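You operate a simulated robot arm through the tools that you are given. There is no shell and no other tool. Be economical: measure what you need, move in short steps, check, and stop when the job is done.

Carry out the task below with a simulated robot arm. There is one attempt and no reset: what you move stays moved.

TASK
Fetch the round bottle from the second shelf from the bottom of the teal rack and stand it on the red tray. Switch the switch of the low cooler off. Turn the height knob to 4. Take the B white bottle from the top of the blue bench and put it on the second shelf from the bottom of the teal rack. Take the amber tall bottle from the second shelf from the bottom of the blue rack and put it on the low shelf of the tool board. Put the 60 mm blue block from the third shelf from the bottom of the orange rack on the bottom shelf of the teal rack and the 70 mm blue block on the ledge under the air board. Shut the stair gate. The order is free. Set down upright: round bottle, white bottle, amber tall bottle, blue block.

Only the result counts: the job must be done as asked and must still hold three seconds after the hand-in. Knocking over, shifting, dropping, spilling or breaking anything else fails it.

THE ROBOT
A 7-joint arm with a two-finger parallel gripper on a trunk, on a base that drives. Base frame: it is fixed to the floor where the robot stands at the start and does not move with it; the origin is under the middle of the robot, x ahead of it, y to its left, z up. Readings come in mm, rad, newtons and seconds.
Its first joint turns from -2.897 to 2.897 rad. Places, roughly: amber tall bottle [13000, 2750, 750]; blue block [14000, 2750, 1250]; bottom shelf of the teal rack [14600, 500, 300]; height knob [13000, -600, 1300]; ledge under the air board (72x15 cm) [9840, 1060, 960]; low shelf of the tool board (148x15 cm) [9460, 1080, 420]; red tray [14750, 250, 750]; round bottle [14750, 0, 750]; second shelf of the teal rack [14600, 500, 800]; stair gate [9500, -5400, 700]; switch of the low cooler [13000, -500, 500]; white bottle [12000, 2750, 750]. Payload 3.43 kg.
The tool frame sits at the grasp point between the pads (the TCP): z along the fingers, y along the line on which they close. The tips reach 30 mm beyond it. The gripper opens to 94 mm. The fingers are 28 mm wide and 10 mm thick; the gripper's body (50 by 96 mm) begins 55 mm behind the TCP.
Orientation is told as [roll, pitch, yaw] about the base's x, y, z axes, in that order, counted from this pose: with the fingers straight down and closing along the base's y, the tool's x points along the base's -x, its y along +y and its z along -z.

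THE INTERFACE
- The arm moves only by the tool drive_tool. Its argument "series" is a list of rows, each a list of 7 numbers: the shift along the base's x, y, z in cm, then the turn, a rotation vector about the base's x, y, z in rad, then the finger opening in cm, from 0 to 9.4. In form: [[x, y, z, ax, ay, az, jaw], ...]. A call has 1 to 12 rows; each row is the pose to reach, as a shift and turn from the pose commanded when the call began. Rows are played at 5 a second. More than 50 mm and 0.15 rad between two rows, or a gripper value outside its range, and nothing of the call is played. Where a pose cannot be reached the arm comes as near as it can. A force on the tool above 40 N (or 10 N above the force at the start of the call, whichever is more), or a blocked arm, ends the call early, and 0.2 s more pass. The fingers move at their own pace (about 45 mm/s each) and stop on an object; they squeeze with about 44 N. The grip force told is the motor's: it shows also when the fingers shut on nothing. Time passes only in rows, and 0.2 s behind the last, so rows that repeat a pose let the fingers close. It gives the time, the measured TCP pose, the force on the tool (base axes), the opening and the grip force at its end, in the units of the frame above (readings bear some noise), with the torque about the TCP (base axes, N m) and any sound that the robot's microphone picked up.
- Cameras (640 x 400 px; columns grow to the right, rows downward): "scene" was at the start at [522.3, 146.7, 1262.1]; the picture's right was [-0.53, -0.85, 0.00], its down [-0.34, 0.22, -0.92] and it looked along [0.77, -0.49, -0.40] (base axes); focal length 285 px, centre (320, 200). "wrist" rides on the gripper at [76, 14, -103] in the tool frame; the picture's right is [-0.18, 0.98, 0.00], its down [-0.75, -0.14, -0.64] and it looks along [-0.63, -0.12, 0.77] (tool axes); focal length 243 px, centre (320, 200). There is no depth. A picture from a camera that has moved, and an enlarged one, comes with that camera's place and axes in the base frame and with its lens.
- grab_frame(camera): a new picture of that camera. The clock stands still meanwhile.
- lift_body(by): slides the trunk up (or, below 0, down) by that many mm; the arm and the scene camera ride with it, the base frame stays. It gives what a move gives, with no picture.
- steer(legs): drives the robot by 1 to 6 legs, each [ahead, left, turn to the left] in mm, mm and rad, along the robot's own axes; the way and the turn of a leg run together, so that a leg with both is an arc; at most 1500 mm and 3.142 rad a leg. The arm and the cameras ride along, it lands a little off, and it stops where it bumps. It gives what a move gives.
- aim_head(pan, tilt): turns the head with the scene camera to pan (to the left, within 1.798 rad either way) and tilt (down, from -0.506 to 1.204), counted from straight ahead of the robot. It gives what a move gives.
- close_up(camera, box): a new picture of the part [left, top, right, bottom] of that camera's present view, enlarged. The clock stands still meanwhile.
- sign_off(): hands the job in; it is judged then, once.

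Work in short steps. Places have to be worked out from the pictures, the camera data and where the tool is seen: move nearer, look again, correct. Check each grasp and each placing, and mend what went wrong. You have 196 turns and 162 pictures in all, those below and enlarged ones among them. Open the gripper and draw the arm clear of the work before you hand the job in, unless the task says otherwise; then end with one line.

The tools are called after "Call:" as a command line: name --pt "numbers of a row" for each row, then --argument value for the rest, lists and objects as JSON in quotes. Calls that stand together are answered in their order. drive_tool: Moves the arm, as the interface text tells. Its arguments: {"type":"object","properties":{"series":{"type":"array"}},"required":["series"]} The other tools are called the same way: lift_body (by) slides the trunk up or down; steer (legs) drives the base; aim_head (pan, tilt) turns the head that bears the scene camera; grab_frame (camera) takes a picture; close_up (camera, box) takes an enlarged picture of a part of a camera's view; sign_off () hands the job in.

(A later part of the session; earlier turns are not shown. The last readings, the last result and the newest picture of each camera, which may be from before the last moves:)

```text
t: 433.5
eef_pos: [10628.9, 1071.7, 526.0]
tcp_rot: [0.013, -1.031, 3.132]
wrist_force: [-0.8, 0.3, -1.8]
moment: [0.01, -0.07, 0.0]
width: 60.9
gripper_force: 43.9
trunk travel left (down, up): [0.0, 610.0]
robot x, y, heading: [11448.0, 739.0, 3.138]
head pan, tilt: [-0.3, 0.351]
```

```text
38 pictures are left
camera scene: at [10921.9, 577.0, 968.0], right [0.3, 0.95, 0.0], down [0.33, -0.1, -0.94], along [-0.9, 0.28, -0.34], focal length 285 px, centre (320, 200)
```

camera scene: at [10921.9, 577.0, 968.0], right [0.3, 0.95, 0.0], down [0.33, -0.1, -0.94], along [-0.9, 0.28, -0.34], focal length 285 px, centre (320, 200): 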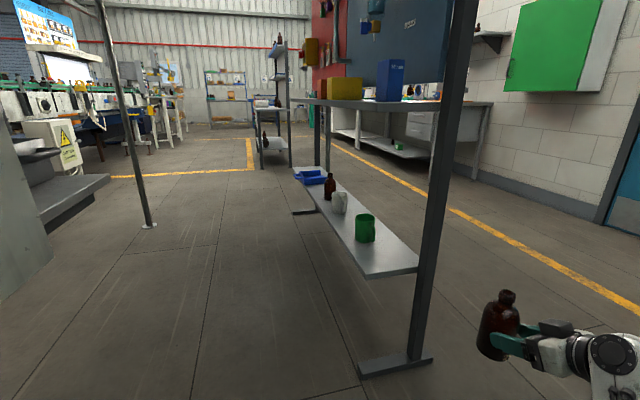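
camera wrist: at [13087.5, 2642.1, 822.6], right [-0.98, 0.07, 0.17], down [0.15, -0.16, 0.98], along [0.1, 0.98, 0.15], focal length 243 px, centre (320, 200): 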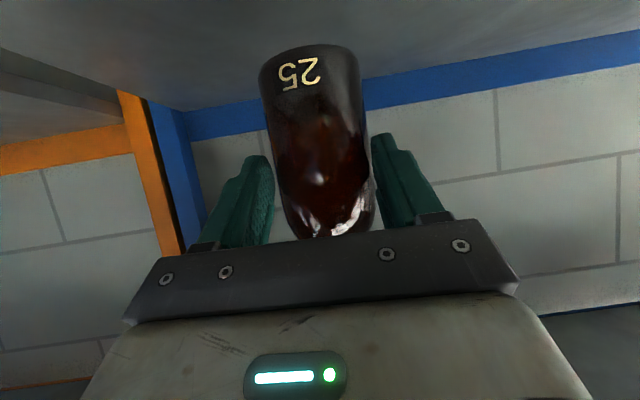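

The free end of the low shelf is in view (mug at x≈10000, upright at y≈1160+). I shift the hand 4 cm left (to y≈1031) and drive 385 forward.

Call:
drive_tool --pt "0 -2 0.7 0 0 0 4" --pt "0 -4 1.5 0 0 0 4" --pt "0 -4 1.5 0 0 0 4"

Call:
steer --legs '[[385, 0, 0]]'

Call:
grab_frame --camera "scene"

Call:
grab_frame --camera "wrist"

```text
t: 434.3
eef_pos: [10629.4, 1030.6, 541.3]
tcp_rot: [0.012, -1.033, 3.133]
wrist_force: [-0.3, -0.3, -2.9]
moment: [-0.05, -0.11, -0.02]
width: 61.1
gripper_force: 43.8
trunk travel left (down, up): [0.0, 610.0]
robot x, y, heading: [11455.3, 743.0, 3.136]
head pan, tilt: [-0.3, 0.351]
```

```text
t: 436.7
eef_pos: [10240.9, 1028.6, 540.5]
tcp_rot: [0.015, -1.035, 3.135]
wrist_force: [-0.2, 0.4, -1.6]
moment: [0.02, -0.07, 0.06]
width: 60.8
gripper_force: 44.6
trunk travel left (down, up): [0.0, 610.0]
robot x, y, heading: [11060.3, 744.6, 3.139]
head pan, tilt: [-0.3, 0.351]
```

```text
37 pictures are left
camera scene: at [10534.4, 577.0, 968.0], right [0.3, 0.95, 0.0], down [0.33, -0.1, -0.94], along [-0.9, 0.28, -0.34], focal length 285 px, centre (320, 200)
```

scene: 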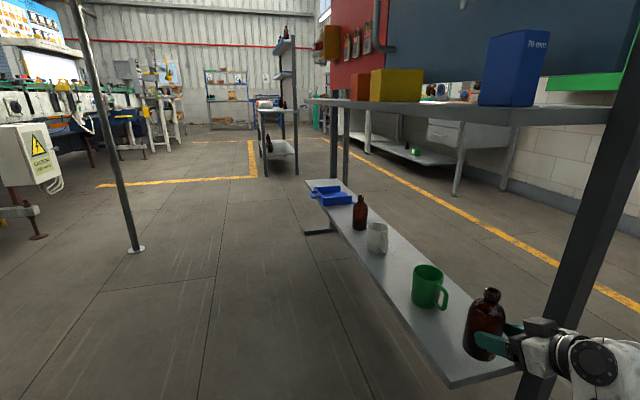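

```text
36 pictures are left
camera wrist: at [10368.0, 1015.2, 527.5], right [-0.09, -0.98, 0.16], down [0.17, 0.15, 0.97], along [-0.98, 0.11, 0.15], focal length 243 px, centre (320, 200)
```

wrist: 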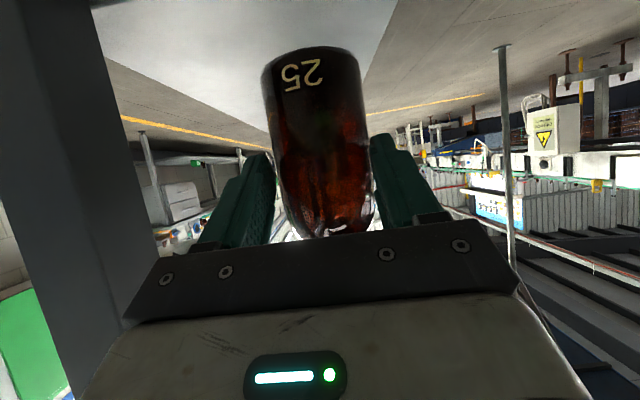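

Alignment is good; I advance 10 cm and lower to near the shelf.

Call:
drive_tool --pt "-3.5 0.3 0 0 0 0 4" --pt "-7 0.6 0 0 0 0 4" --pt "-10.2 0.6 0 0 0 0 4" --pt "-10.2 0.6 -2 0 0 0 4" --pt "-10.2 0.6 -4 0 0 0 4" --pt "-10.2 0.6 -4.6 0 0 0 4" --pt "-10.2 0.6 -5.2 0 0 0 4" --pt "-10.2 0.6 -5.5 0 0 0 4" --pt "-10.2 0.6 -5.8 0 0 0 4" --pt "-10.2 0.6 -6.1 0 0 0 4" --pt "-10.2 0.6 -6.4 0 0 0 4"

```text
t: 439.1
eef_pos: [10137.9, 1036.6, 475.7]
tcp_rot: [0.014, -1.035, 3.134]
wrist_force: [0.4, 0.1, 1.1]
moment: [0.0, 0.02, 0.03]
width: 39.8
gripper_force: 0.0
trunk travel left (down, up): [0.0, 610.0]
robot x, y, heading: [11067.0, 739.3, 3.142]
head pan, tilt: [-0.3, 0.351]
```

The gripper reads 39.8 with no force — the bottle has left the fingers. I look at once.

Call:
grab_frame --camera "scene"

Call:
grab_frame --camera "wrist"

```text
35 pictures are left
camera scene: at [10534.5, 577.0, 968.0], right [0.3, 0.95, 0.0], down [0.33, -0.1, -0.94], along [-0.9, 0.28, -0.34], focal length 285 px, centre (320, 200)
```

scene: 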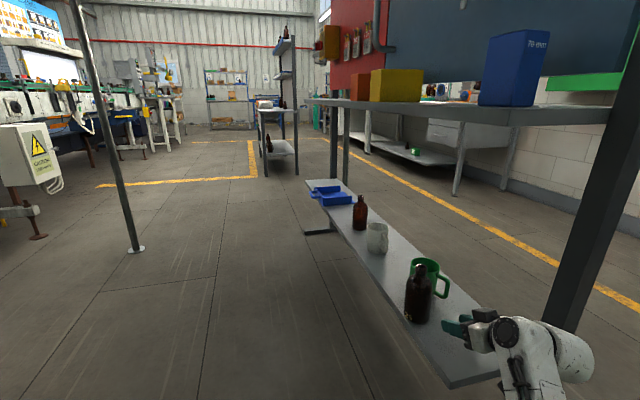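

```text
34 pictures are left
camera wrist: at [10265.5, 1022.0, 462.6], right [-0.09, -0.98, 0.17], down [0.16, 0.15, 0.98], along [-0.98, 0.11, 0.15], focal length 243 px, centre (320, 200)
```

wrist: 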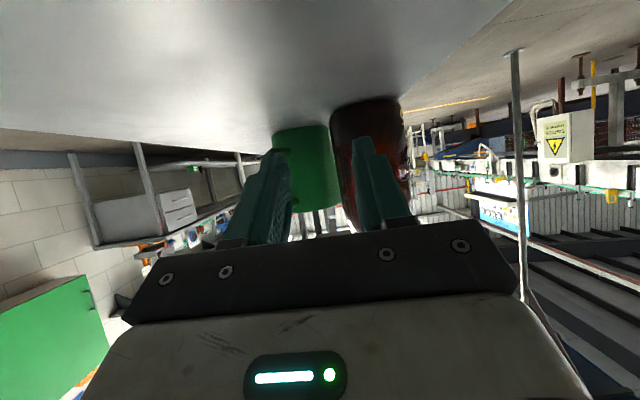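

The bottle slid out forward and stands on the shelf near the mug; the mug seems nudged. I zoom to measure both.

Call:
close_up --camera "scene" --box '[330, 210, 530, 390]'

```text
2.22 times, centred on (430, 300) of scene
camera zoom: at [10534.5, 577.0, 968.0], right [0.3, 0.95, 0.0], down [0.33, -0.1, -0.94], along [-0.9, 0.28, -0.34], focal length 633 px, centre (76, -22)
```

zoom: 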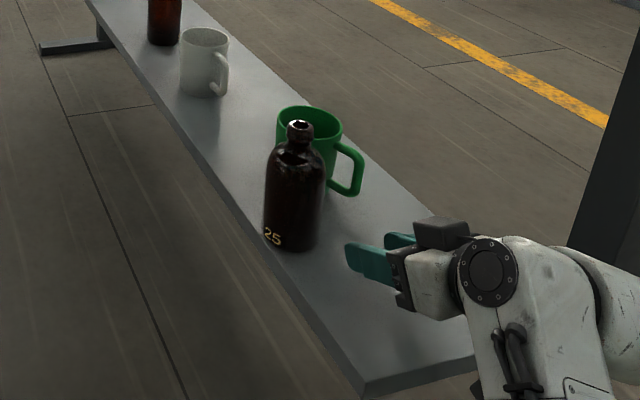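

The mug appears shifted ~25–30 mm (−x) while the bottle stands upright and well on the shelf. I'll restore the mug: first withdraw the hand clear of the shelf end.

Call:
drive_tool --pt "4 0 2.3 0 0 0 4" --pt "8 0 4.8 0 0 0 4" --pt "12 0 7.5 0 0 0 3" --pt "16 0 10 0 0 0 3" --pt "19.5 0 12.5 0 0 0 3"

Call:
drive_tool --pt "0 0 0 0 -0.14 0 3" --pt "0 0 0 0 -0.28 0 3" --pt "0 0 0 0 -0.42 0 3" --pt "0 0 0 0 -0.56 0 3" --pt "0 0 0 0 -0.7 0 3" --pt "0 0 0 0 -0.84 0 3" --pt "0 0 0 0 -0.95 0 3" --pt "0 0 0 0 -1.035 0 3"

Call:
drive_tool --pt "0 0 0 0 0 0.145 3" --pt "0 0 0 0 0 0.29 3" --pt "0 0 0 0 0 0.435 3" --pt "0 0 0 0 0 0.58 3" --pt "0 0 0 0 0 0.725 3" --pt "0 0 0 0 0 0.87 3" --pt "0 0 0 0 0 1.015 3" --pt "0 0 0 0 0 1.16 3" --pt "0 0 0 0 0 1.3 3" --pt "0 0 0 0 0 1.44 3" --pt "0 0 0 0 0 1.57 3"

```text
t: 440.3
eef_pos: [10335.0, 1034.6, 602.6]
tcp_rot: [0.013, -1.033, 3.135]
wrist_force: [-0.2, -0.1, 0.0]
moment: [-0.02, 0.02, 0.0]
width: 30.2
gripper_force: 0.1
trunk travel left (down, up): [0.0, 610.0]
robot x, y, heading: [11062.5, 742.0, 3.142]
head pan, tilt: [-0.3, 0.351]
```

```text
t: 442.1
eef_pos: [10334.3, 1035.5, 602.1]
tcp_rot: [0.008, 0.004, 3.137]
wrist_force: [-0.1, -1.0, 0.4]
moment: [-0.01, 0.04, -0.04]
width: 29.8
gripper_force: 0.0
trunk travel left (down, up): [0.0, 610.0]
robot x, y, heading: [11059.7, 741.2, 3.141]
head pan, tilt: [-0.3, 0.351]
```

```text
t: 444.5
eef_pos: [10334.3, 1034.9, 601.5]
tcp_rot: [0.007, 0.002, -1.573]
wrist_force: [-0.2, -0.2, -0.2]
moment: [0.0, 0.01, 0.03]
width: 29.9
gripper_force: 0.1
trunk travel left (down, up): [0.0, 610.0]
robot x, y, heading: [11069.4, 742.6, 3.14]
head pan, tilt: [-0.3, 0.351]
```

Yaw worked; the camera now sits on the +y side. I lower to z 565, shift a little, and drive the base 200 nearer (passing the upright with margin).

Call:
drive_tool --pt "0 -2 -2 0 0 0 3" --pt "0 -4.5 -3.7 0 0 0 3"

Call:
steer --legs '[[0, -40, 0], [190, 0, 0]]'

Call:
grab_frame --camera "wrist"

Call:
grab_frame --camera "scene"

```text
t: 445.1
eef_pos: [10334.9, 991.4, 566.5]
tcp_rot: [0.008, 0.003, -1.575]
wrist_force: [0.4, -0.2, 1.1]
moment: [0.01, 0.01, -0.02]
width: 30.1
gripper_force: 0.0
trunk travel left (down, up): [0.0, 610.0]
robot x, y, heading: [11064.4, 743.0, 3.14]
head pan, tilt: [-0.3, 0.351]
```

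```text
t: 447.2
eef_pos: [10144.4, 1028.6, 566.1]
tcp_rot: [0.007, 0.002, -1.574]
wrist_force: [-0.4, -0.4, 0.1]
moment: [-0.06, -0.02, 0.02]
width: 29.7
gripper_force: 0.0
trunk travel left (down, up): [0.0, 610.0]
robot x, y, heading: [10873.1, 785.1, 3.136]
head pan, tilt: [-0.3, 0.351]
```

```text
32 pictures are left
camera wrist: at [10157.8, 1105.7, 667.9], right [0.98, -0.19, 0.01], down [-0.15, -0.75, 0.64], along [-0.11, -0.63, -0.77], focal length 243 px, centre (320, 200)
```

wrist: 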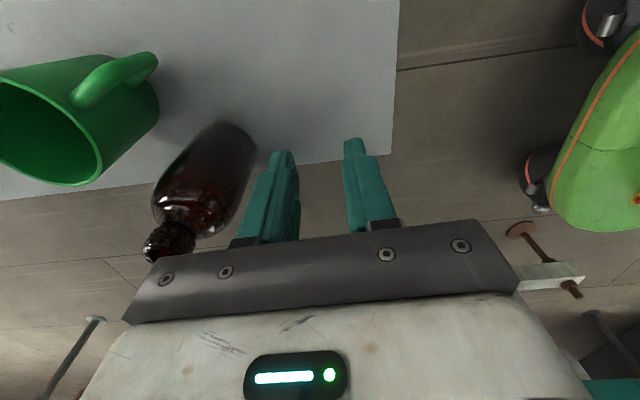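

```text
31 pictures are left
camera scene: at [10344.0, 616.8, 968.1], right [0.3, 0.95, 0.0], down [0.33, -0.1, -0.94], along [-0.9, 0.28, -0.34], focal length 285 px, centre (320, 200)
```

scene: 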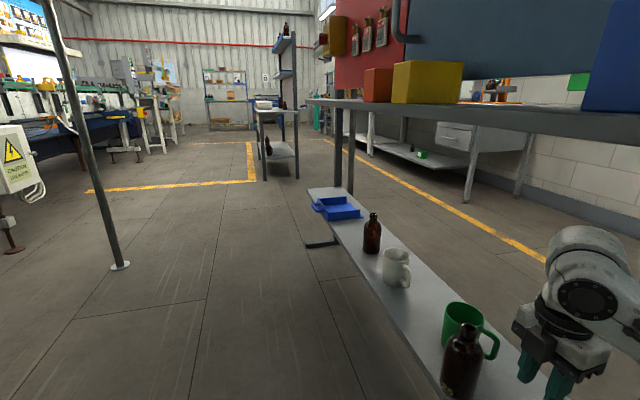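

Now the wrist camera shows mug and bottle clearly: mug rim centre ≈ (9972, 1074), shift ≈ 15–20 mm. I position the fingers above its +x wall to grip and pull it back.

Call:
drive_tool --pt "0 2.2 0 0 0 0 3" --pt "0 4.4 0 0 0 0 3" --pt "-4.4 4.4 0 0 0 0 3" --pt "-8.8 4.4 0 0 0 0 3" --pt "-12.9 4.4 0 0 0 0 3" --pt "-12.9 4.4 0 0 0 0 3"

Call:
grab_frame --camera "wrist"

```text
t: 448.6
eef_pos: [10013.0, 1074.1, 566.9]
tcp_rot: [0.006, 0.002, -1.574]
wrist_force: [-0.1, -0.3, -0.3]
moment: [-0.01, 0.01, 0.01]
width: 29.8
gripper_force: 0.0
trunk travel left (down, up): [0.0, 610.0]
robot x, y, heading: [10874.2, 784.9, 3.141]
head pan, tilt: [-0.3, 0.351]
```

```text
30 pictures are left
camera wrist: at [10027.6, 1149.8, 668.9], right [0.98, -0.19, 0.01], down [-0.15, -0.75, 0.64], along [-0.11, -0.63, -0.77], focal length 243 px, centre (320, 200)
```

wrist: 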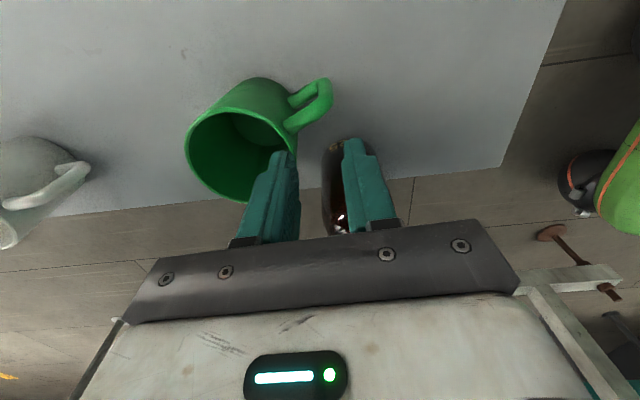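

A safer way: put the closed fingers down inside the mug and drag it by its inner +x wall. I move over the mug's centre (9959, 1080) with fingers closed.

Call:
drive_tool --pt "-2.7 0.3 0 0 0 0 1" --pt "-5.4 0.6 0 0 0 0 0" --pt "-5.4 0.6 0 0 0 0 0" --pt "-5.4 0.6 0 0 0 0 0"

Call:
grab_frame --camera "wrist"

```text
t: 449.6
eef_pos: [9961.7, 1082.3, 565.7]
tcp_rot: [0.007, 0.0, -1.573]
wrist_force: [0.0, -0.5, -0.6]
moment: [-0.02, -0.02, -0.04]
width: 0.0
gripper_force: 33.0
trunk travel left (down, up): [0.0, 610.0]
robot x, y, heading: [10872.6, 782.4, 3.136]
head pan, tilt: [-0.3, 0.351]
```

```text
29 pictures are left
camera wrist: at [9974.5, 1157.6, 667.9], right [0.98, -0.19, 0.01], down [-0.15, -0.75, 0.64], along [-0.11, -0.63, -0.77], focal length 243 px, centre (320, 200)
```

wrist: 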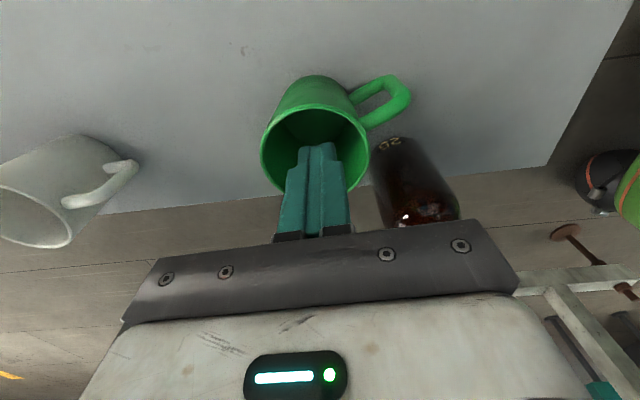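

Centred over the mug. Lower inside (tip to ~z 455).

Call:
drive_tool --pt "-0.2 0 -2 0 0 0 0" --pt "-0.2 0 -4 0 0 0 0" --pt "-0.2 0 -6 0 0 0 0" --pt "-0.2 0 -7.8 0 0 0 0" --pt "-0.2 0 -7.8 0 0 0 0"

Call:
grab_frame --camera "wrist"

```text
t: 450.8
eef_pos: [9959.1, 1079.9, 488.2]
tcp_rot: [0.008, 0.003, -1.575]
wrist_force: [0.7, -0.7, 0.9]
moment: [-0.02, -0.01, 0.0]
width: 0.2
gripper_force: 33.0
trunk travel left (down, up): [0.0, 610.0]
robot x, y, heading: [10869.5, 782.4, 3.14]
head pan, tilt: [-0.3, 0.351]
```

```text
28 pictures are left
camera wrist: at [9972.7, 1155.6, 590.3], right [0.98, -0.19, 0.01], down [-0.15, -0.75, 0.64], along [-0.11, -0.63, -0.77], focal length 243 px, centre (320, 200)
```

wrist: 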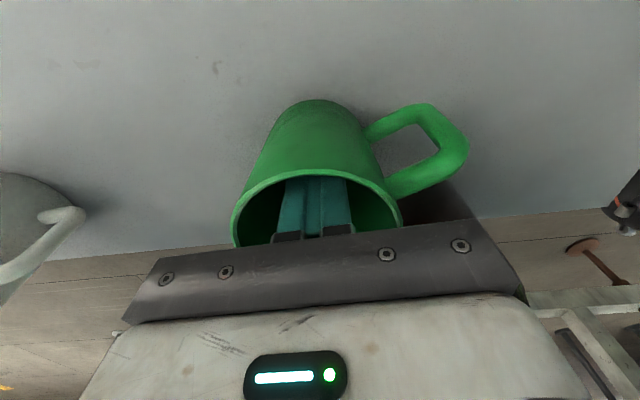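

Fingers inside without contact. I drag +x slowly: ~20 mm free travel plus ~18 mm.

Call:
drive_tool --pt "0.8 0 0 0 0 0 0" --pt "1.6 0 0 0 0 0 0" --pt "2.1 0 0 0 0 0 0" --pt "2.5 0 0 0 0 0 0" --pt "2.9 0 0 0 0 0 0" --pt "3.3 0 0 0 0 0 0" --pt "3.7 0 0 0 0 0 0" --pt "3.7 0 0 0 0 0 0" --pt "2.2 0 0 0 0 0 0"

Call:
grab_frame --camera "wrist"

```text
t: 452.8
eef_pos: [9982.4, 1079.5, 488.2]
tcp_rot: [0.01, 0.002, -1.577]
wrist_force: [-0.4, 0.0, -0.3]
moment: [-0.01, -0.01, -0.03]
width: 0.0
gripper_force: 32.6
trunk travel left (down, up): [0.0, 610.0]
robot x, y, heading: [10872.8, 781.8, 3.138]
head pan, tilt: [-0.3, 0.351]
```

```text
27 pictures are left
camera wrist: at [9995.8, 1155.6, 589.7], right [0.98, -0.19, 0.01], down [-0.15, -0.75, 0.64], along [-0.11, -0.63, -0.77], focal length 243 px, centre (320, 200)
```

wrist: 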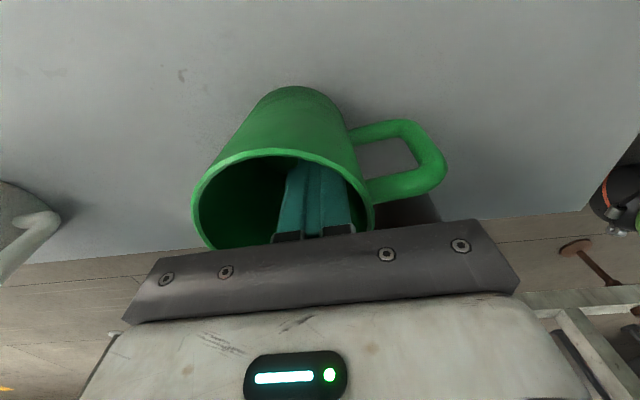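

The mug moved back roughly 15 mm. I lift the fingers out straight up and check.

Call:
drive_tool --pt "-0.5 0.3 0 0 0 0 0" --pt "-0.5 0.3 3 0 0 0 0" --pt "-0.5 0.3 6 0 0 0 0" --pt "-0.5 0.3 8 0 0 0 0" --pt "-0.5 0.3 8 0 0 0 0"

Call:
grab_frame --camera "wrist"

```text
t: 454.0
eef_pos: [9977.3, 1083.2, 569.6]
tcp_rot: [0.008, 0.003, -1.575]
wrist_force: [0.4, 0.4, -0.1]
moment: [-0.02, -0.01, 0.01]
width: 0.1
gripper_force: 33.8
trunk travel left (down, up): [0.0, 610.0]
robot x, y, heading: [10874.7, 782.4, 3.137]
head pan, tilt: [-0.3, 0.351]
```

```text
26 pictures are left
camera wrist: at [9990.4, 1158.1, 671.3], right [0.98, -0.19, 0.01], down [-0.15, -0.75, 0.64], along [-0.11, -0.63, -0.77], focal length 243 px, centre (320, 200)
```

wrist: 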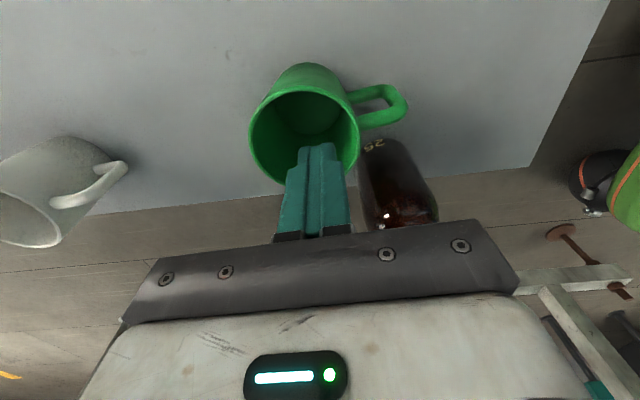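

The mug now stands at ≈(9968, 1090); my best estimate of its original place is (9980, 1073). I make a second drag: −y ~14 mm, then +x ~12 mm, from inside.

Call:
drive_tool --pt "-0.9 0.5 0 0 0 0 0" --pt "-0.9 0.5 -4 0 0 0 0" --pt "-0.9 0.5 -7.8 0 0 0 0" --pt "-0.9 -0.7 -7.8 0 0 0 0" --pt "-0.9 -1.5 -7.8 0 0 0 0" --pt "-0.9 -2.0 -7.8 0 0 0 0" --pt "-0.9 -2.6 -7.8 0 0 0 0" --pt "-0.9 -1.0 -7.8 0 0 0 0" --pt "0.7 -1.0 -7.8 0 0 0 0" --pt "1.5 -1.0 -7.8 0 0 0 0" --pt "2.3 -1.0 -7.8 0 0 0 0" --pt "0.4 -1.0 -7.8 0 0 0 0"

Call:
drive_tool --pt "0 0 0 0 0 0 0" --pt "0 0 4 0 0 0 0" --pt "0 0 8 0 0 0 0" --pt "0 0 8 0 0 0 0"

Call:
grab_frame --camera "wrist"

```text
t: 456.6
eef_pos: [9980.5, 1072.5, 488.5]
tcp_rot: [0.009, 0.002, -1.574]
wrist_force: [-0.6, -0.7, -0.6]
moment: [-0.01, -0.04, -0.02]
width: 0.0
gripper_force: 32.3
trunk travel left (down, up): [0.0, 610.0]
robot x, y, heading: [10870.8, 780.4, 3.134]
head pan, tilt: [-0.3, 0.351]
```

```text
t: 457.6
eef_pos: [9980.4, 1073.4, 568.5]
tcp_rot: [0.009, 0.002, -1.574]
wrist_force: [-0.4, 0.4, -0.1]
moment: [0.04, 0.01, -0.02]
width: 0.1
gripper_force: 32.6
trunk travel left (down, up): [0.0, 610.0]
robot x, y, heading: [10869.9, 779.6, 3.137]
head pan, tilt: [-0.3, 0.351]
```

```text
25 pictures are left
camera wrist: at [9994.1, 1148.1, 670.8], right [0.98, -0.19, 0.01], down [-0.15, -0.75, 0.64], along [-0.11, -0.63, -0.77], focal length 243 px, centre (320, 200)
```

wrist: 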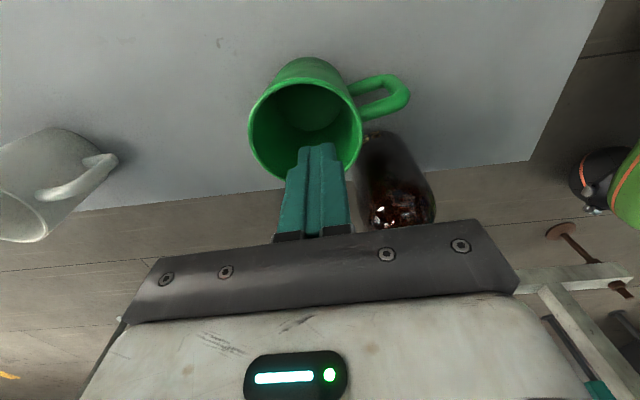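

The mug now stands at ≈(9975, 1082), about where it was; bottle 25 stands upright. I retreat: +x first, then −y past the upright, then back the base out.

Call:
drive_tool --pt "4 0 0 0 0 0 0" --pt "8 0 0 0 0 0 0" --pt "12 0 0 0 0 0 0" --pt "13 -4 0 0 0 0 0" --pt "13 -6 0 0 0 0 0"

Call:
steer --legs '[[-450, 0, 0]]'

Call:
grab_frame --camera "scene"

```text
t: 458.8
eef_pos: [10108.6, 1013.0, 571.1]
tcp_rot: [0.008, 0.003, -1.576]
wrist_force: [0.8, 0.5, 0.6]
moment: [-0.01, -0.01, -0.02]
width: 0.1
gripper_force: 32.7
trunk travel left (down, up): [0.0, 610.0]
robot x, y, heading: [10873.0, 784.5, 3.138]
head pan, tilt: [-0.3, 0.351]
```

```text
t: 461.5
eef_pos: [10558.0, 1017.1, 571.5]
tcp_rot: [0.007, 0.003, -1.582]
wrist_force: [-0.9, 0.8, -0.6]
moment: [0.0, -0.01, 0.0]
width: 0.0
gripper_force: 32.7
trunk travel left (down, up): [0.0, 610.0]
robot x, y, heading: [11320.9, 778.9, 3.131]
head pan, tilt: [-0.3, 0.351]
```

```text
24 pictures are left
camera scene: at [10791.1, 618.5, 968.1], right [0.3, 0.95, 0.0], down [0.33, -0.1, -0.94], along [-0.89, 0.29, -0.34], focal length 285 px, centre (320, 200)
```

scene: 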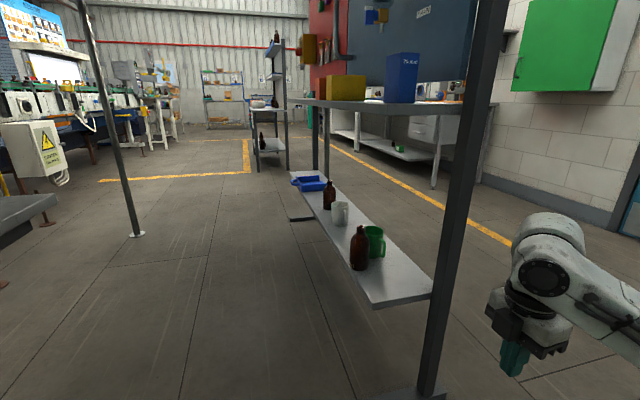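

Everything on the boards stands. Now the stair gate. I tuck the arm (yaw back, nearer, higher) and drive east toward the passage beside the teal rack.

Call:
drive_tool --pt "1.2 0 2 0 0 -0.145 0" --pt "2.4 0 4 0 0 -0.29 0" --pt "3.6 0 6 0 0 -0.435 0" --pt "4.8 0 8 0 0 -0.58 0" --pt "6 0 10 0 0 -0.725 0" --pt "7.2 0 12 0 0 -0.87 0" --pt "8.4 0 14 0 0 -1.015 0" --pt "9.6 0 16 0 0 -1.16 0" --pt "10.8 0 18 0 0 -1.3 0" --pt "12 0 19 0 0 -1.44 0" --pt "13 0 20 0 0 -1.57 0"

Call:
steer --legs '[[-1400, 0, 0], [0, 0, 3.141], [800, -200, 0]]'

Call:
lift_body --by 300

Call:
aim_head --pan -0.6 --tilt 0.3

Call:
grab_frame --camera "scene"

```text
t: 463.9
eef_pos: [10687.3, 1017.7, 772.0]
tcp_rot: [0.006, 0.002, 3.128]
wrist_force: [0.0, 0.6, -0.1]
moment: [0.01, -0.02, 0.0]
width: 0.1
gripper_force: 32.6
trunk travel left (down, up): [0.0, 610.0]
robot x, y, heading: [11323.7, 781.3, 3.134]
head pan, tilt: [-0.3, 0.351]
```

```text
t: 482.1
eef_pos: [14135.1, 315.5, 772.0]
tcp_rot: [0.007, 0.002, -0.024]
wrist_force: [0.3, -0.4, -0.1]
moment: [0.06, -0.03, -0.03]
width: 0.1
gripper_force: 33.0
trunk travel left (down, up): [0.0, 610.0]
robot x, y, heading: [13501.4, 560.2, -0.019]
head pan, tilt: [-0.3, 0.351]
```

```text
t: 485.1
eef_pos: [14134.7, 316.9, 1073.0]
tcp_rot: [0.007, 0.003, -0.023]
wrist_force: [0.1, 0.2, -0.5]
moment: [0.04, -0.02, 0.0]
width: 0.1
gripper_force: 33.4
trunk travel left (down, up): [-300.0, 310.0]
robot x, y, heading: [13506.7, 565.5, -0.025]
head pan, tilt: [-0.3, 0.351]
```

```text
t: 485.9
eef_pos: [14134.9, 317.9, 1072.6]
tcp_rot: [0.007, 0.003, -0.024]
wrist_force: [0.2, -0.3, 1.3]
moment: [0.01, 0.01, 0.06]
width: 0.1
gripper_force: 33.0
trunk travel left (down, up): [-300.0, 310.0]
robot x, y, heading: [13505.1, 564.1, -0.025]
head pan, tilt: [-0.6, 0.3]
```

```text
23 pictures are left
camera scene: at [14027.9, 694.2, 1272.8], right [-0.58, -0.81, 0.0], down [-0.24, 0.17, -0.96], along [0.78, -0.56, -0.3], focal length 285 px, centre (320, 200)
```

scene: 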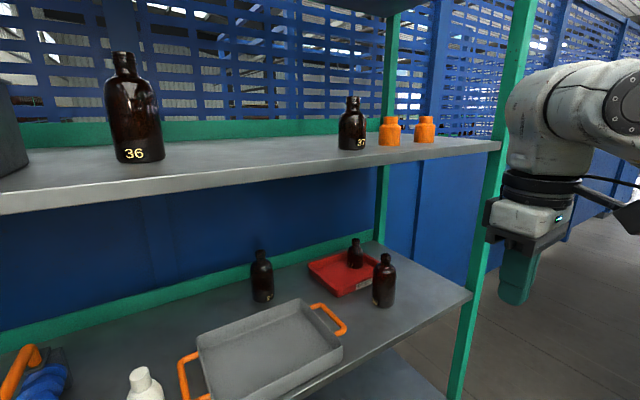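

I turn toward the passage between the rack corner and the table, approach its axis, and look.

Call:
steer --legs '[[0, 0, -0.71], [0, -335, 0], [560, 0, 0]]'

Call:
aim_head --pan -0.2 --tilt 0.55

Call:
grab_frame --camera "scene"

```text
t: 492.7
eef_pos: [14008.1, -662.6, 1070.9]
tcp_rot: [0.006, 0.002, -0.742]
wrist_force: [-0.6, -0.4, -0.1]
moment: [0.03, 0.01, -0.01]
width: 0.2
gripper_force: 32.8
trunk travel left (down, up): [-300.0, 310.0]
robot x, y, heading: [13692.4, -63.2, -0.74]
head pan, tilt: [-0.6, 0.3]
```

```text
t: 493.6
eef_pos: [14008.5, -663.7, 1073.2]
tcp_rot: [0.007, 0.002, -0.744]
wrist_force: [0.1, 0.1, 0.2]
moment: [-0.01, -0.01, -0.01]
width: 0.0
gripper_force: 32.7
trunk travel left (down, up): [-300.0, 310.0]
robot x, y, heading: [13693.6, -64.7, -0.74]
head pan, tilt: [-0.201, 0.55]
```

```text
22 pictures are left
camera scene: at [14207.7, -289.3, 1249.9], right [-0.81, -0.59, 0.0], down [-0.31, 0.42, -0.85], along [0.5, -0.69, -0.52], focal length 285 px, centre (320, 200)
```

scene: 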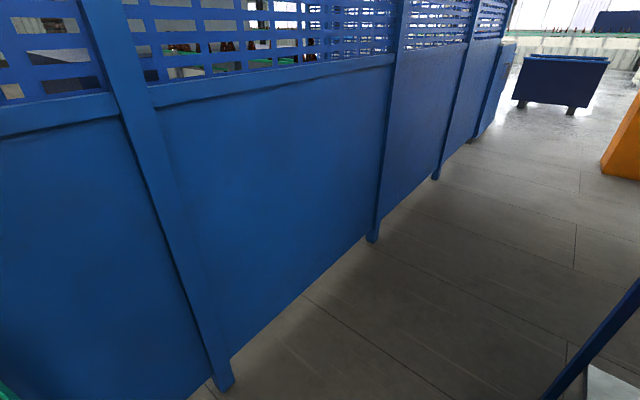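

The corridor (x 13845–14830) is free. I drive through the gap and turn along it.

Call:
steer --legs '[[750, 0, 0], [300, 0, -0.83], [1200, 0, 0]]'

Call:
aim_head --pan -0.4 --tilt 0.2

Call:
grab_frame --camera "scene"

```text
t: 505.5
eef_pos: [14066.8, -2661.6, 1072.4]
tcp_rot: [0.007, 0.001, -1.616]
wrist_force: [0.6, 0.1, 0.6]
moment: [-0.01, 0.0, 0.0]
width: 0.0
gripper_force: 32.8
trunk travel left (down, up): [-300.0, 310.0]
robot x, y, heading: [14325.9, -2032.8, -1.614]
head pan, tilt: [-0.201, 0.55]
```

```text
t: 506.3
eef_pos: [14067.5, -2660.7, 1073.0]
tcp_rot: [0.006, 0.0, -1.615]
wrist_force: [0.2, 0.0, -0.2]
moment: [0.02, -0.01, 0.03]
width: 0.0
gripper_force: 33.3
trunk travel left (down, up): [-300.0, 310.0]
robot x, y, heading: [14326.7, -2033.2, -1.616]
head pan, tilt: [-0.4, 0.201]
```

```text
21 pictures are left
camera scene: at [14462.9, -2569.5, 1282.0], right [-0.9, 0.43, 0.0], down [0.09, 0.18, -0.98], along [-0.42, -0.89, -0.2], focal length 285 px, centre (320, 200)
```

scene: 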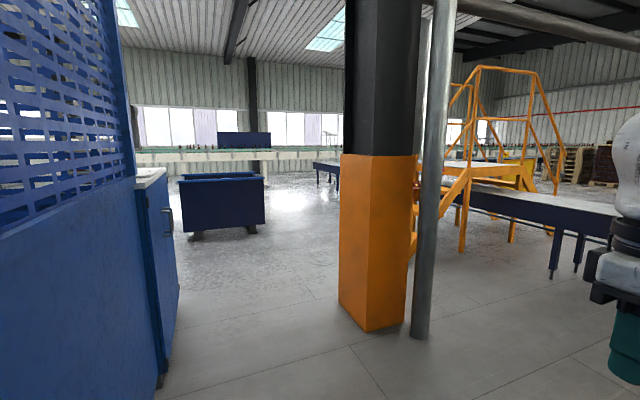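

Through. A column at (13400, -4000), stairs further right. I go forward to y≈-2900 and turn west to look.

Call:
steer --legs '[[800, 0, 0.045], [0, 0, -1.571]]'

Call:
aim_head --pan 0.35 --tilt 0.2

Call:
grab_frame --camera "scene"

```text
t: 513.5
eef_pos: [13596.2, -2851.8, 1071.0]
tcp_rot: [0.01, 0.004, -2.679]
wrist_force: [0.0, -0.1, -0.3]
moment: [0.01, 0.04, 0.02]
width: 0.1
gripper_force: 33.0
trunk travel left (down, up): [-300.0, 310.0]
robot x, y, heading: [14270.0, -2771.1, -2.668]
head pan, tilt: [-0.4, 0.201]
stopped in leg 2: the robot was blocked; the commanded pose is now the measured one
```

```text
t: 514.5
eef_pos: [13595.0, -2852.8, 1070.7]
tcp_rot: [0.01, 0.006, -2.676]
wrist_force: [-0.6, -0.7, 0.1]
moment: [0.0, 0.01, 0.0]
width: 0.1
gripper_force: 33.0
trunk travel left (down, up): [-300.0, 310.0]
robot x, y, heading: [14270.6, -2769.6, -2.672]
head pan, tilt: [0.351, 0.201]
```

```text
20 pictures are left
camera scene: at [13899.5, -3213.1, 1280.1], right [-0.73, 0.68, 0.0], down [0.14, 0.15, -0.98], along [-0.67, -0.72, -0.2], focal length 285 px, centre (320, 200)
```

scene: 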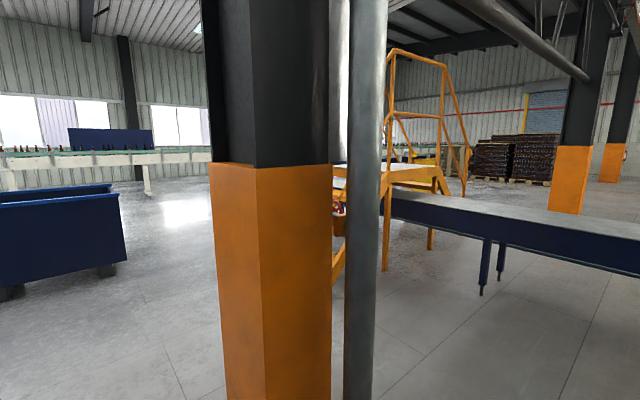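

The rear touched the fence while turning; I move forward 300 and then finish the turn.

Call:
steer --legs '[[300, 0, 0], [0, 0, -0.46]]'

Call:
aim_head --pan 0.1 --tilt 0.2

Call:
grab_frame --camera "scene"

```text
t: 517.9
eef_pos: [13368.0, -2682.1, 1072.8]
tcp_rot: [0.009, 0.002, -3.133]
wrist_force: [0.2, 0.0, 0.3]
moment: [-0.02, 0.02, 0.02]
width: 0.1
gripper_force: 32.8
trunk travel left (down, up): [-300.0, 310.0]
robot x, y, heading: [14008.0, -2907.6, -3.13]
head pan, tilt: [0.351, 0.201]
```

```text
t: 518.7
eef_pos: [13367.4, -2681.7, 1072.0]
tcp_rot: [0.008, 0.001, -3.134]
wrist_force: [0.6, 1.0, -0.9]
moment: [-0.01, -0.03, 0.01]
width: 0.0
gripper_force: 33.5
trunk travel left (down, up): [-300.0, 310.0]
robot x, y, heading: [14006.9, -2909.1, -3.128]
head pan, tilt: [0.099, 0.201]
```

```text
19 pictures are left
camera scene: at [13476.6, -3116.2, 1282.1], right [-0.11, 0.99, 0.0], down [0.2, 0.02, -0.98], along [-0.97, -0.11, -0.2], focal length 285 px, centre (320, 200)
```

scene: 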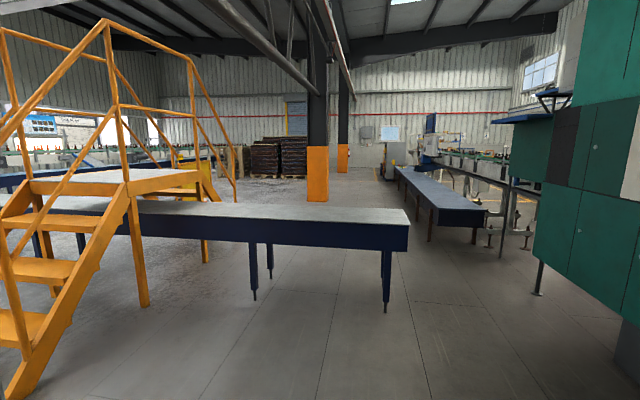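

The stairs cross a conveyor at x≈11400, whose north end is at y≈-2700; I pass north of it along y≈-2130, westwards.

Call:
steer --legs '[[0, 0, -0.012], [0, -770, 0], [1480, 0, 0], [1480, 0, 0], [500, 0, 0]]'

Call:
aim_head --pan 0.8 --tilt 0.2

Call:
grab_frame --camera "scene"

```text
t: 539.6
eef_pos: [9903.0, -2144.6, 1073.0]
tcp_rot: [0.01, 0.001, -3.068]
wrist_force: [-1.4, 0.0, 0.4]
moment: [-0.03, 0.01, 0.0]
width: 0.1
gripper_force: 32.7
trunk travel left (down, up): [-300.0, 310.0]
robot x, y, heading: [10551.5, -2326.6, -3.06]
head pan, tilt: [0.099, 0.201]
```

```text
t: 540.7
eef_pos: [9902.1, -2145.6, 1071.8]
tcp_rot: [0.01, 0.001, -3.068]
wrist_force: [0.0, 0.9, -0.3]
moment: [-0.02, 0.03, 0.01]
width: 0.1
gripper_force: 33.0
trunk travel left (down, up): [-300.0, 310.0]
robot x, y, heading: [10559.0, -2326.8, -3.064]
head pan, tilt: [0.799, 0.201]
```

```text
18 pictures are left
camera scene: at [10070.8, -2626.6, 1282.1], right [-0.77, 0.64, 0.0], down [0.13, 0.15, -0.98], along [-0.63, -0.75, -0.2], focal length 285 px, centre (320, 200)
```

scene: 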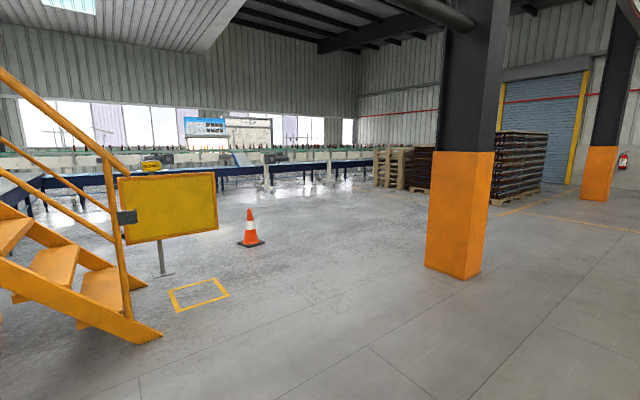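

I see the yellow gate panel hinged at the stair post, standing open. I zoom to understand hinge, latch and opening direction.

Call:
close_up --camera "scene" --box '[0, 120, 300, 350]'

```text
1.74 times, centred on (150, 235) of scene
camera zoom: at [10070.8, -2626.6, 1282.1], right [-0.77, 0.64, 0.0], down [0.13, 0.15, -0.98], along [-0.63, -0.75, -0.2], focal length 495 px, centre (616, 139)
```

zoom: 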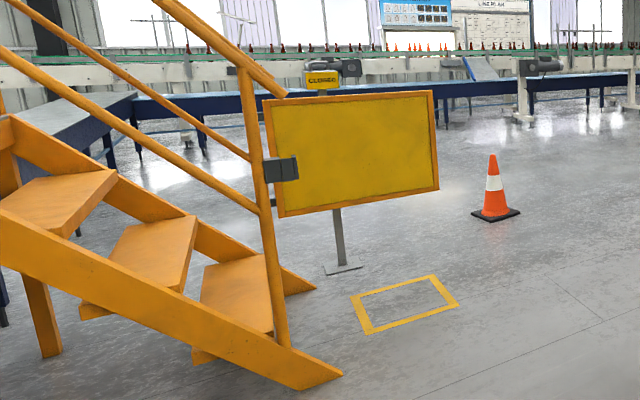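

To pin down the geometry I drive west and turn to face the gate from the front (north-west), then look.

Call:
steer --legs '[[1450, 0, 0], [0, 0, 1.49], [900, 0, 0]]'

Call:
aim_head --pan 0.1 --tilt 0.3

Call:
grab_frame --camera "scene"

```text
t: 555.7
eef_pos: [8990.0, -3997.1, 1072.7]
tcp_rot: [0.009, 0.003, -1.525]
wrist_force: [-0.3, 0.1, -0.1]
moment: [0.01, 0.0, 0.0]
width: 0.2
gripper_force: 33.6
trunk travel left (down, up): [-300.0, 310.0]
robot x, y, heading: [9190.6, -3352.1, -1.522]
head pan, tilt: [0.799, 0.201]
```

```text
t: 556.8
eef_pos: [8990.7, -3996.9, 1071.1]
tcp_rot: [0.009, 0.002, -1.526]
wrist_force: [-0.3, 0.1, 0.0]
moment: [0.0, 0.03, -0.02]
width: 0.3
gripper_force: 32.5
trunk travel left (down, up): [-300.0, 310.0]
robot x, y, heading: [9195.0, -3349.7, -1.521]
head pan, tilt: [0.099, 0.3]
```

```text
16 pictures are left
camera scene: at [9423.3, -3874.3, 1272.8], right [-0.99, -0.15, 0.0], down [-0.04, 0.29, -0.96], along [0.14, -0.94, -0.3], focal length 285 px, centre (320, 200)
```

scene: 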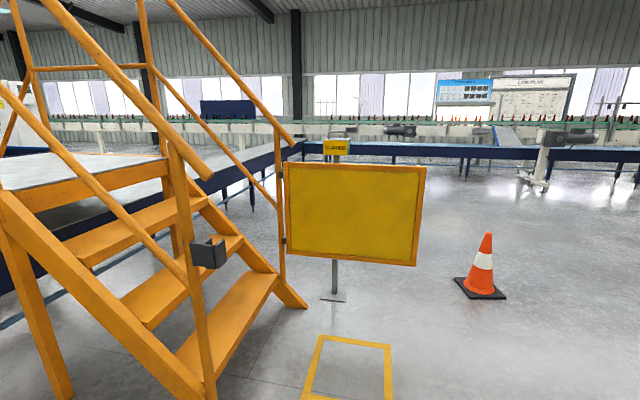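

Now clear: the gate hinges on the far post (≈9865, -5400), its free end at (≈9130, -5230), top z≈1011; the keeper is on the near post (9897, -4624). I'll push it from behind (south-west) with closed fingers. First I move to the west side facing east, staying back.

Call:
steer --legs '[[0, 0, 1.521], [-800, 0, 0], [0, -900, 0], [0, -880, 0]]'

Call:
aim_head --pan -0.2 --tilt 0.35

Call:
grab_frame --camera "scene"

```text
t: 573.4
eef_pos: [9073.9, -5358.4, 1072.9]
tcp_rot: [0.009, 0.003, 0.019]
wrist_force: [0.2, -0.6, -0.2]
moment: [0.04, 0.0, 0.02]
width: 0.0
gripper_force: 33.1
trunk travel left (down, up): [-300.0, 310.0]
robot x, y, heading: [8434.5, -5140.0, 0.023]
head pan, tilt: [0.099, 0.3]
```

```text
t: 574.2
eef_pos: [9073.5, -5356.1, 1071.8]
tcp_rot: [0.009, 0.001, 0.021]
wrist_force: [-0.3, -0.7, -0.3]
moment: [-0.02, 0.01, 0.03]
width: 0.3
gripper_force: 32.6
trunk travel left (down, up): [-300.0, 310.0]
robot x, y, heading: [8428.2, -5136.2, 0.02]
head pan, tilt: [-0.201, 0.351]
```

```text
15 pictures are left
camera scene: at [8964.4, -4950.0, 1268.1], right [-0.18, -0.98, 0.0], down [-0.34, 0.06, -0.94], along [0.92, -0.17, -0.34], focal length 285 px, centre (320, 200)
```

scene: 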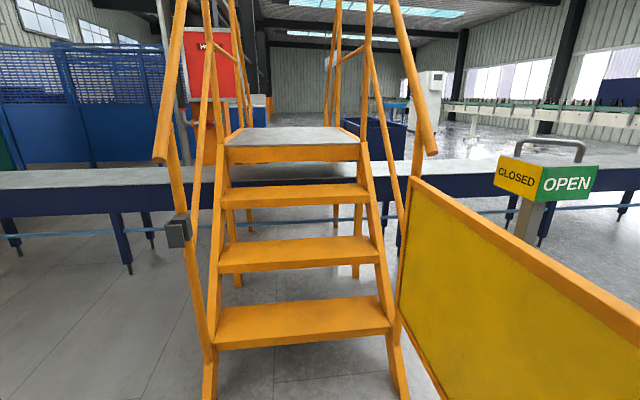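

The gate actually lies nearer y≈-5365…-5416 (hinge (9818, -5416)); the keeper is at (9904, -4634). I back 120, shift the hand 11 cm right and lower it to z≈980 so as to enter behind the gate.

Call:
steer --legs '[[-120, 0, -0.02]]'

Call:
drive_tool --pt "0 -3 -2 0 0 0 0" --pt "0 -6 -5 0 0 0 0" --pt "0 -9 -8 0 0 0 0" --pt "0 -11.5 -9.2 0 0 0 0" --pt "0 -11.5 -9.2 0 0 0 0"

Call:
aim_head --pan -0.9 --tilt 0.5

Call:
grab_frame --camera "scene"

```text
t: 575.4
eef_pos: [8950.8, -5370.8, 1072.4]
tcp_rot: [0.009, 0.001, -0.002]
wrist_force: [0.6, -0.3, -0.9]
moment: [0.01, 0.03, 0.0]
width: 0.1
gripper_force: 32.5
trunk travel left (down, up): [-300.0, 310.0]
robot x, y, heading: [8314.8, -5140.9, 0.004]
head pan, tilt: [-0.201, 0.351]
```

```text
t: 576.6
eef_pos: [8949.2, -5485.4, 980.8]
tcp_rot: [0.008, 0.003, 0.0]
wrist_force: [-0.8, 0.0, 0.1]
moment: [-0.02, 0.02, -0.01]
width: 0.1
gripper_force: 33.4
trunk travel left (down, up): [-300.0, 310.0]
robot x, y, heading: [8311.9, -5144.2, 0.002]
head pan, tilt: [-0.201, 0.351]
```

```text
t: 577.7
eef_pos: [8949.3, -5485.5, 982.1]
tcp_rot: [0.009, 0.002, -0.002]
wrist_force: [-0.1, 0.2, -0.2]
moment: [-0.02, -0.01, 0.01]
width: 0.3
gripper_force: 32.8
trunk travel left (down, up): [-300.0, 310.0]
robot x, y, heading: [8315.4, -5140.6, 0.005]
head pan, tilt: [-0.901, 0.499]
```

```text
14 pictures are left
camera scene: at [8813.9, -5014.9, 1254.4], right [-0.78, -0.62, 0.0], down [-0.3, 0.37, -0.88], along [0.55, -0.69, -0.48], focal length 285 px, centre (320, 200)
```

scene: 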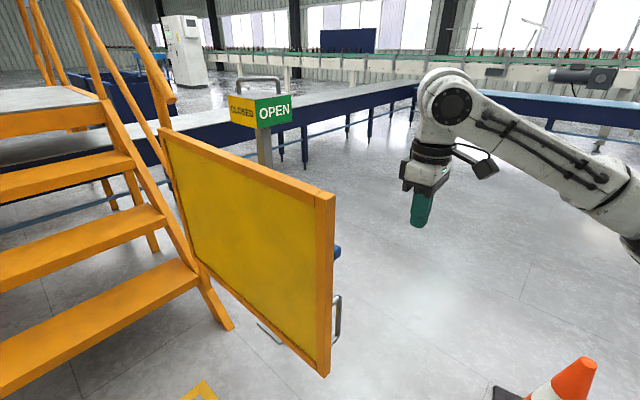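

The fist is behind the gate's free end line. I drive forward 250 behind the gate, then start pushing along the arc.

Call:
steer --legs '[[250, 0, -0.005], [21, 239, 0], [94, 195, 0]]'

Call:
grab_frame --camera "scene"

```text
t: 582.1
eef_pos: [9318.7, -5052.5, 980.8]
tcp_rot: [0.009, 0.003, -0.002]
wrist_force: [-0.7, -0.4, -0.5]
moment: [-0.01, 0.0, -0.03]
width: 0.1
gripper_force: 33.4
trunk travel left (down, up): [-300.0, 310.0]
robot x, y, heading: [8684.1, -4710.9, 0.005]
head pan, tilt: [-0.901, 0.499]
```

```text
13 pictures are left
camera scene: at [9182.4, -4582.9, 1254.4], right [-0.78, -0.62, 0.0], down [-0.3, 0.37, -0.88], along [0.55, -0.69, -0.48], focal length 285 px, centre (320, 200)
```

scene: 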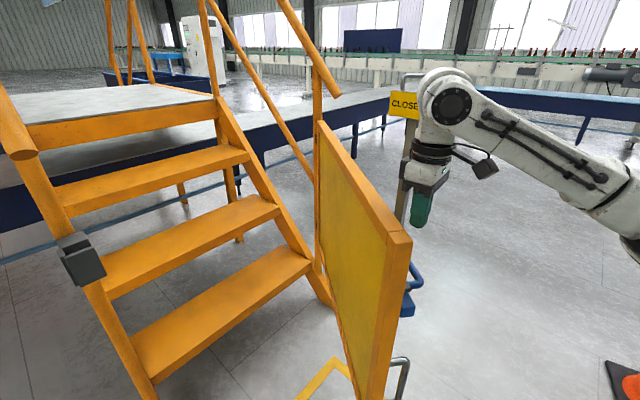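

The gate swings well (≈137°). Continue along the arc.

Call:
steer --legs '[[155, 150, 0], [146, 72, 0], [136, 31, 0]]'

Call:
grab_frame --camera "scene"

```text
t: 585.8
eef_pos: [9755.5, -4798.9, 982.6]
tcp_rot: [0.009, 0.002, -0.003]
wrist_force: [0.6, -0.4, 0.1]
moment: [-0.03, 0.0, -0.05]
width: 0.0
gripper_force: 32.7
trunk travel left (down, up): [-300.0, 310.0]
robot x, y, heading: [9121.8, -4455.4, 0.002]
head pan, tilt: [-0.901, 0.499]
```

```text
12 pictures are left
camera scene: at [9620.4, -4329.1, 1254.4], right [-0.78, -0.62, 0.0], down [-0.3, 0.37, -0.88], along [0.55, -0.69, -0.48], focal length 285 px, centre (320, 200)
```

scene: 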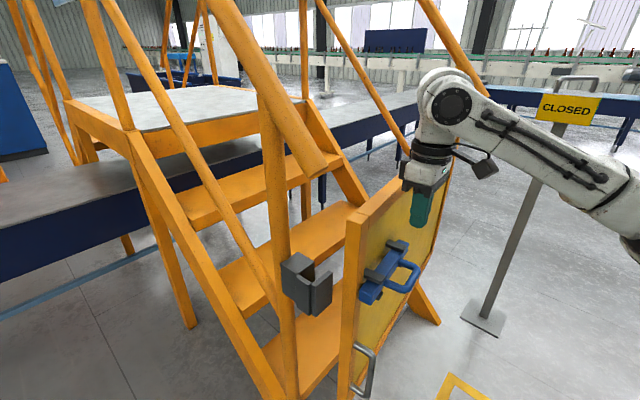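

Nearly closed (≈89°). I push the last ~8 cm east with the arm, stopping on force.

Call:
drive_tool --pt "1.5 0 0 0 0 0 0" --pt "3 0 0 0 0 0 0" --pt "4.5 0 0 0 0 0 0" --pt "6 0 0 0 0 0 0" --pt "7 0 0 0 0 0 0" --pt "8 0 0 0 0 0 0" --pt "9 0 0 0 0 0 0" --pt "10 0 0 0 0 0 0" --pt "11 0 0 0 0 0 0"

Call:
grab_frame --camera "scene"

```text
t: 587.8
eef_pos: [9864.9, -4798.8, 979.9]
tcp_rot: [0.007, 0.0, -0.003]
wrist_force: [-0.2, 0.3, -0.4]
moment: [0.0, -0.02, 0.0]
width: 0.1
gripper_force: 33.2
trunk travel left (down, up): [-300.0, 310.0]
robot x, y, heading: [9121.2, -4456.0, 0.006]
head pan, tilt: [-0.901, 0.499]
```

```text
11 pictures are left
camera scene: at [9620.4, -4329.2, 1254.4], right [-0.78, -0.62, 0.0], down [-0.3, 0.37, -0.88], along [0.55, -0.69, -0.48], focal length 285 px, centre (320, 200)
```

scene: 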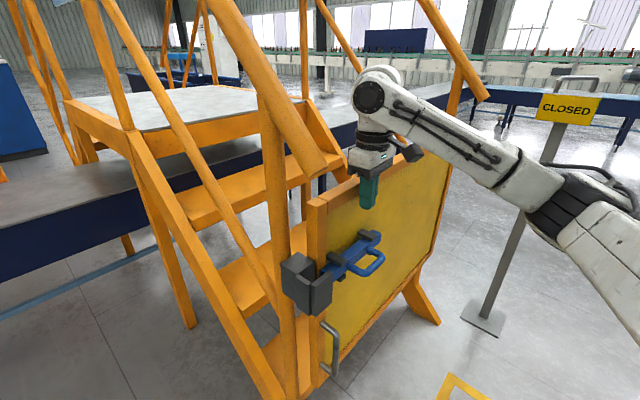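

No resistance yet; the bolt is at the keeper. I push on gently until contact force.

Call:
drive_tool --pt "0.6 0 0 0 0 0 0" --pt "1.2 0 0 0 0 0 0" --pt "1.8 0 0 0 0 0 0" --pt "2.4 0 0 0 0 0 0" --pt "3 0 0 0 0 0 0" --pt "3.6 0 0 0 0 0 0" --pt "4.2 0 0 0 0 0 0"

Call:
close_up --camera "scene" --box '[240, 160, 460, 340]'

```text
t: 588.4
eef_pos: [9873.0, -4799.1, 981.0]
tcp_rot: [0.009, 0.015, -0.002]
wrist_force: [-14.2, 6.3, 4.8]
moment: [-0.18, -0.33, -0.08]
width: 0.0
gripper_force: 33.1
trunk travel left (down, up): [-300.0, 310.0]
robot x, y, heading: [9119.6, -4453.5, 0.005]
head pan, tilt: [-0.901, 0.499]
stopped in row 3: the force on the tool passed its limit at 49 N (the readings are from after the stop); the commanded pose is now the measured one
```

```text
2.22 times, centred on (350, 250) of scene
camera zoom: at [9619.1, -4328.7, 1254.8], right [-0.78, -0.62, 0.0], down [-0.3, 0.37, -0.88], along [0.55, -0.69, -0.48], focal length 633 px, centre (253, 89)
```

zoom: 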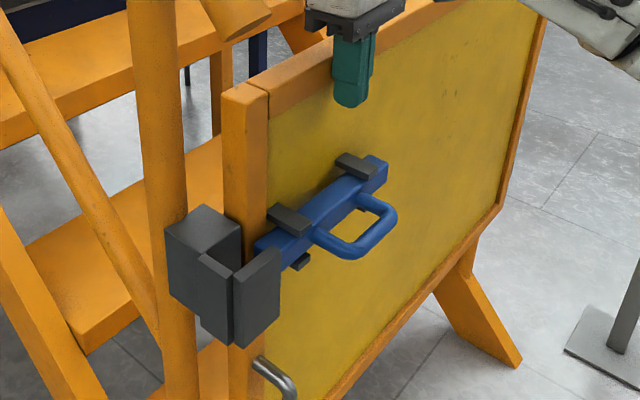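

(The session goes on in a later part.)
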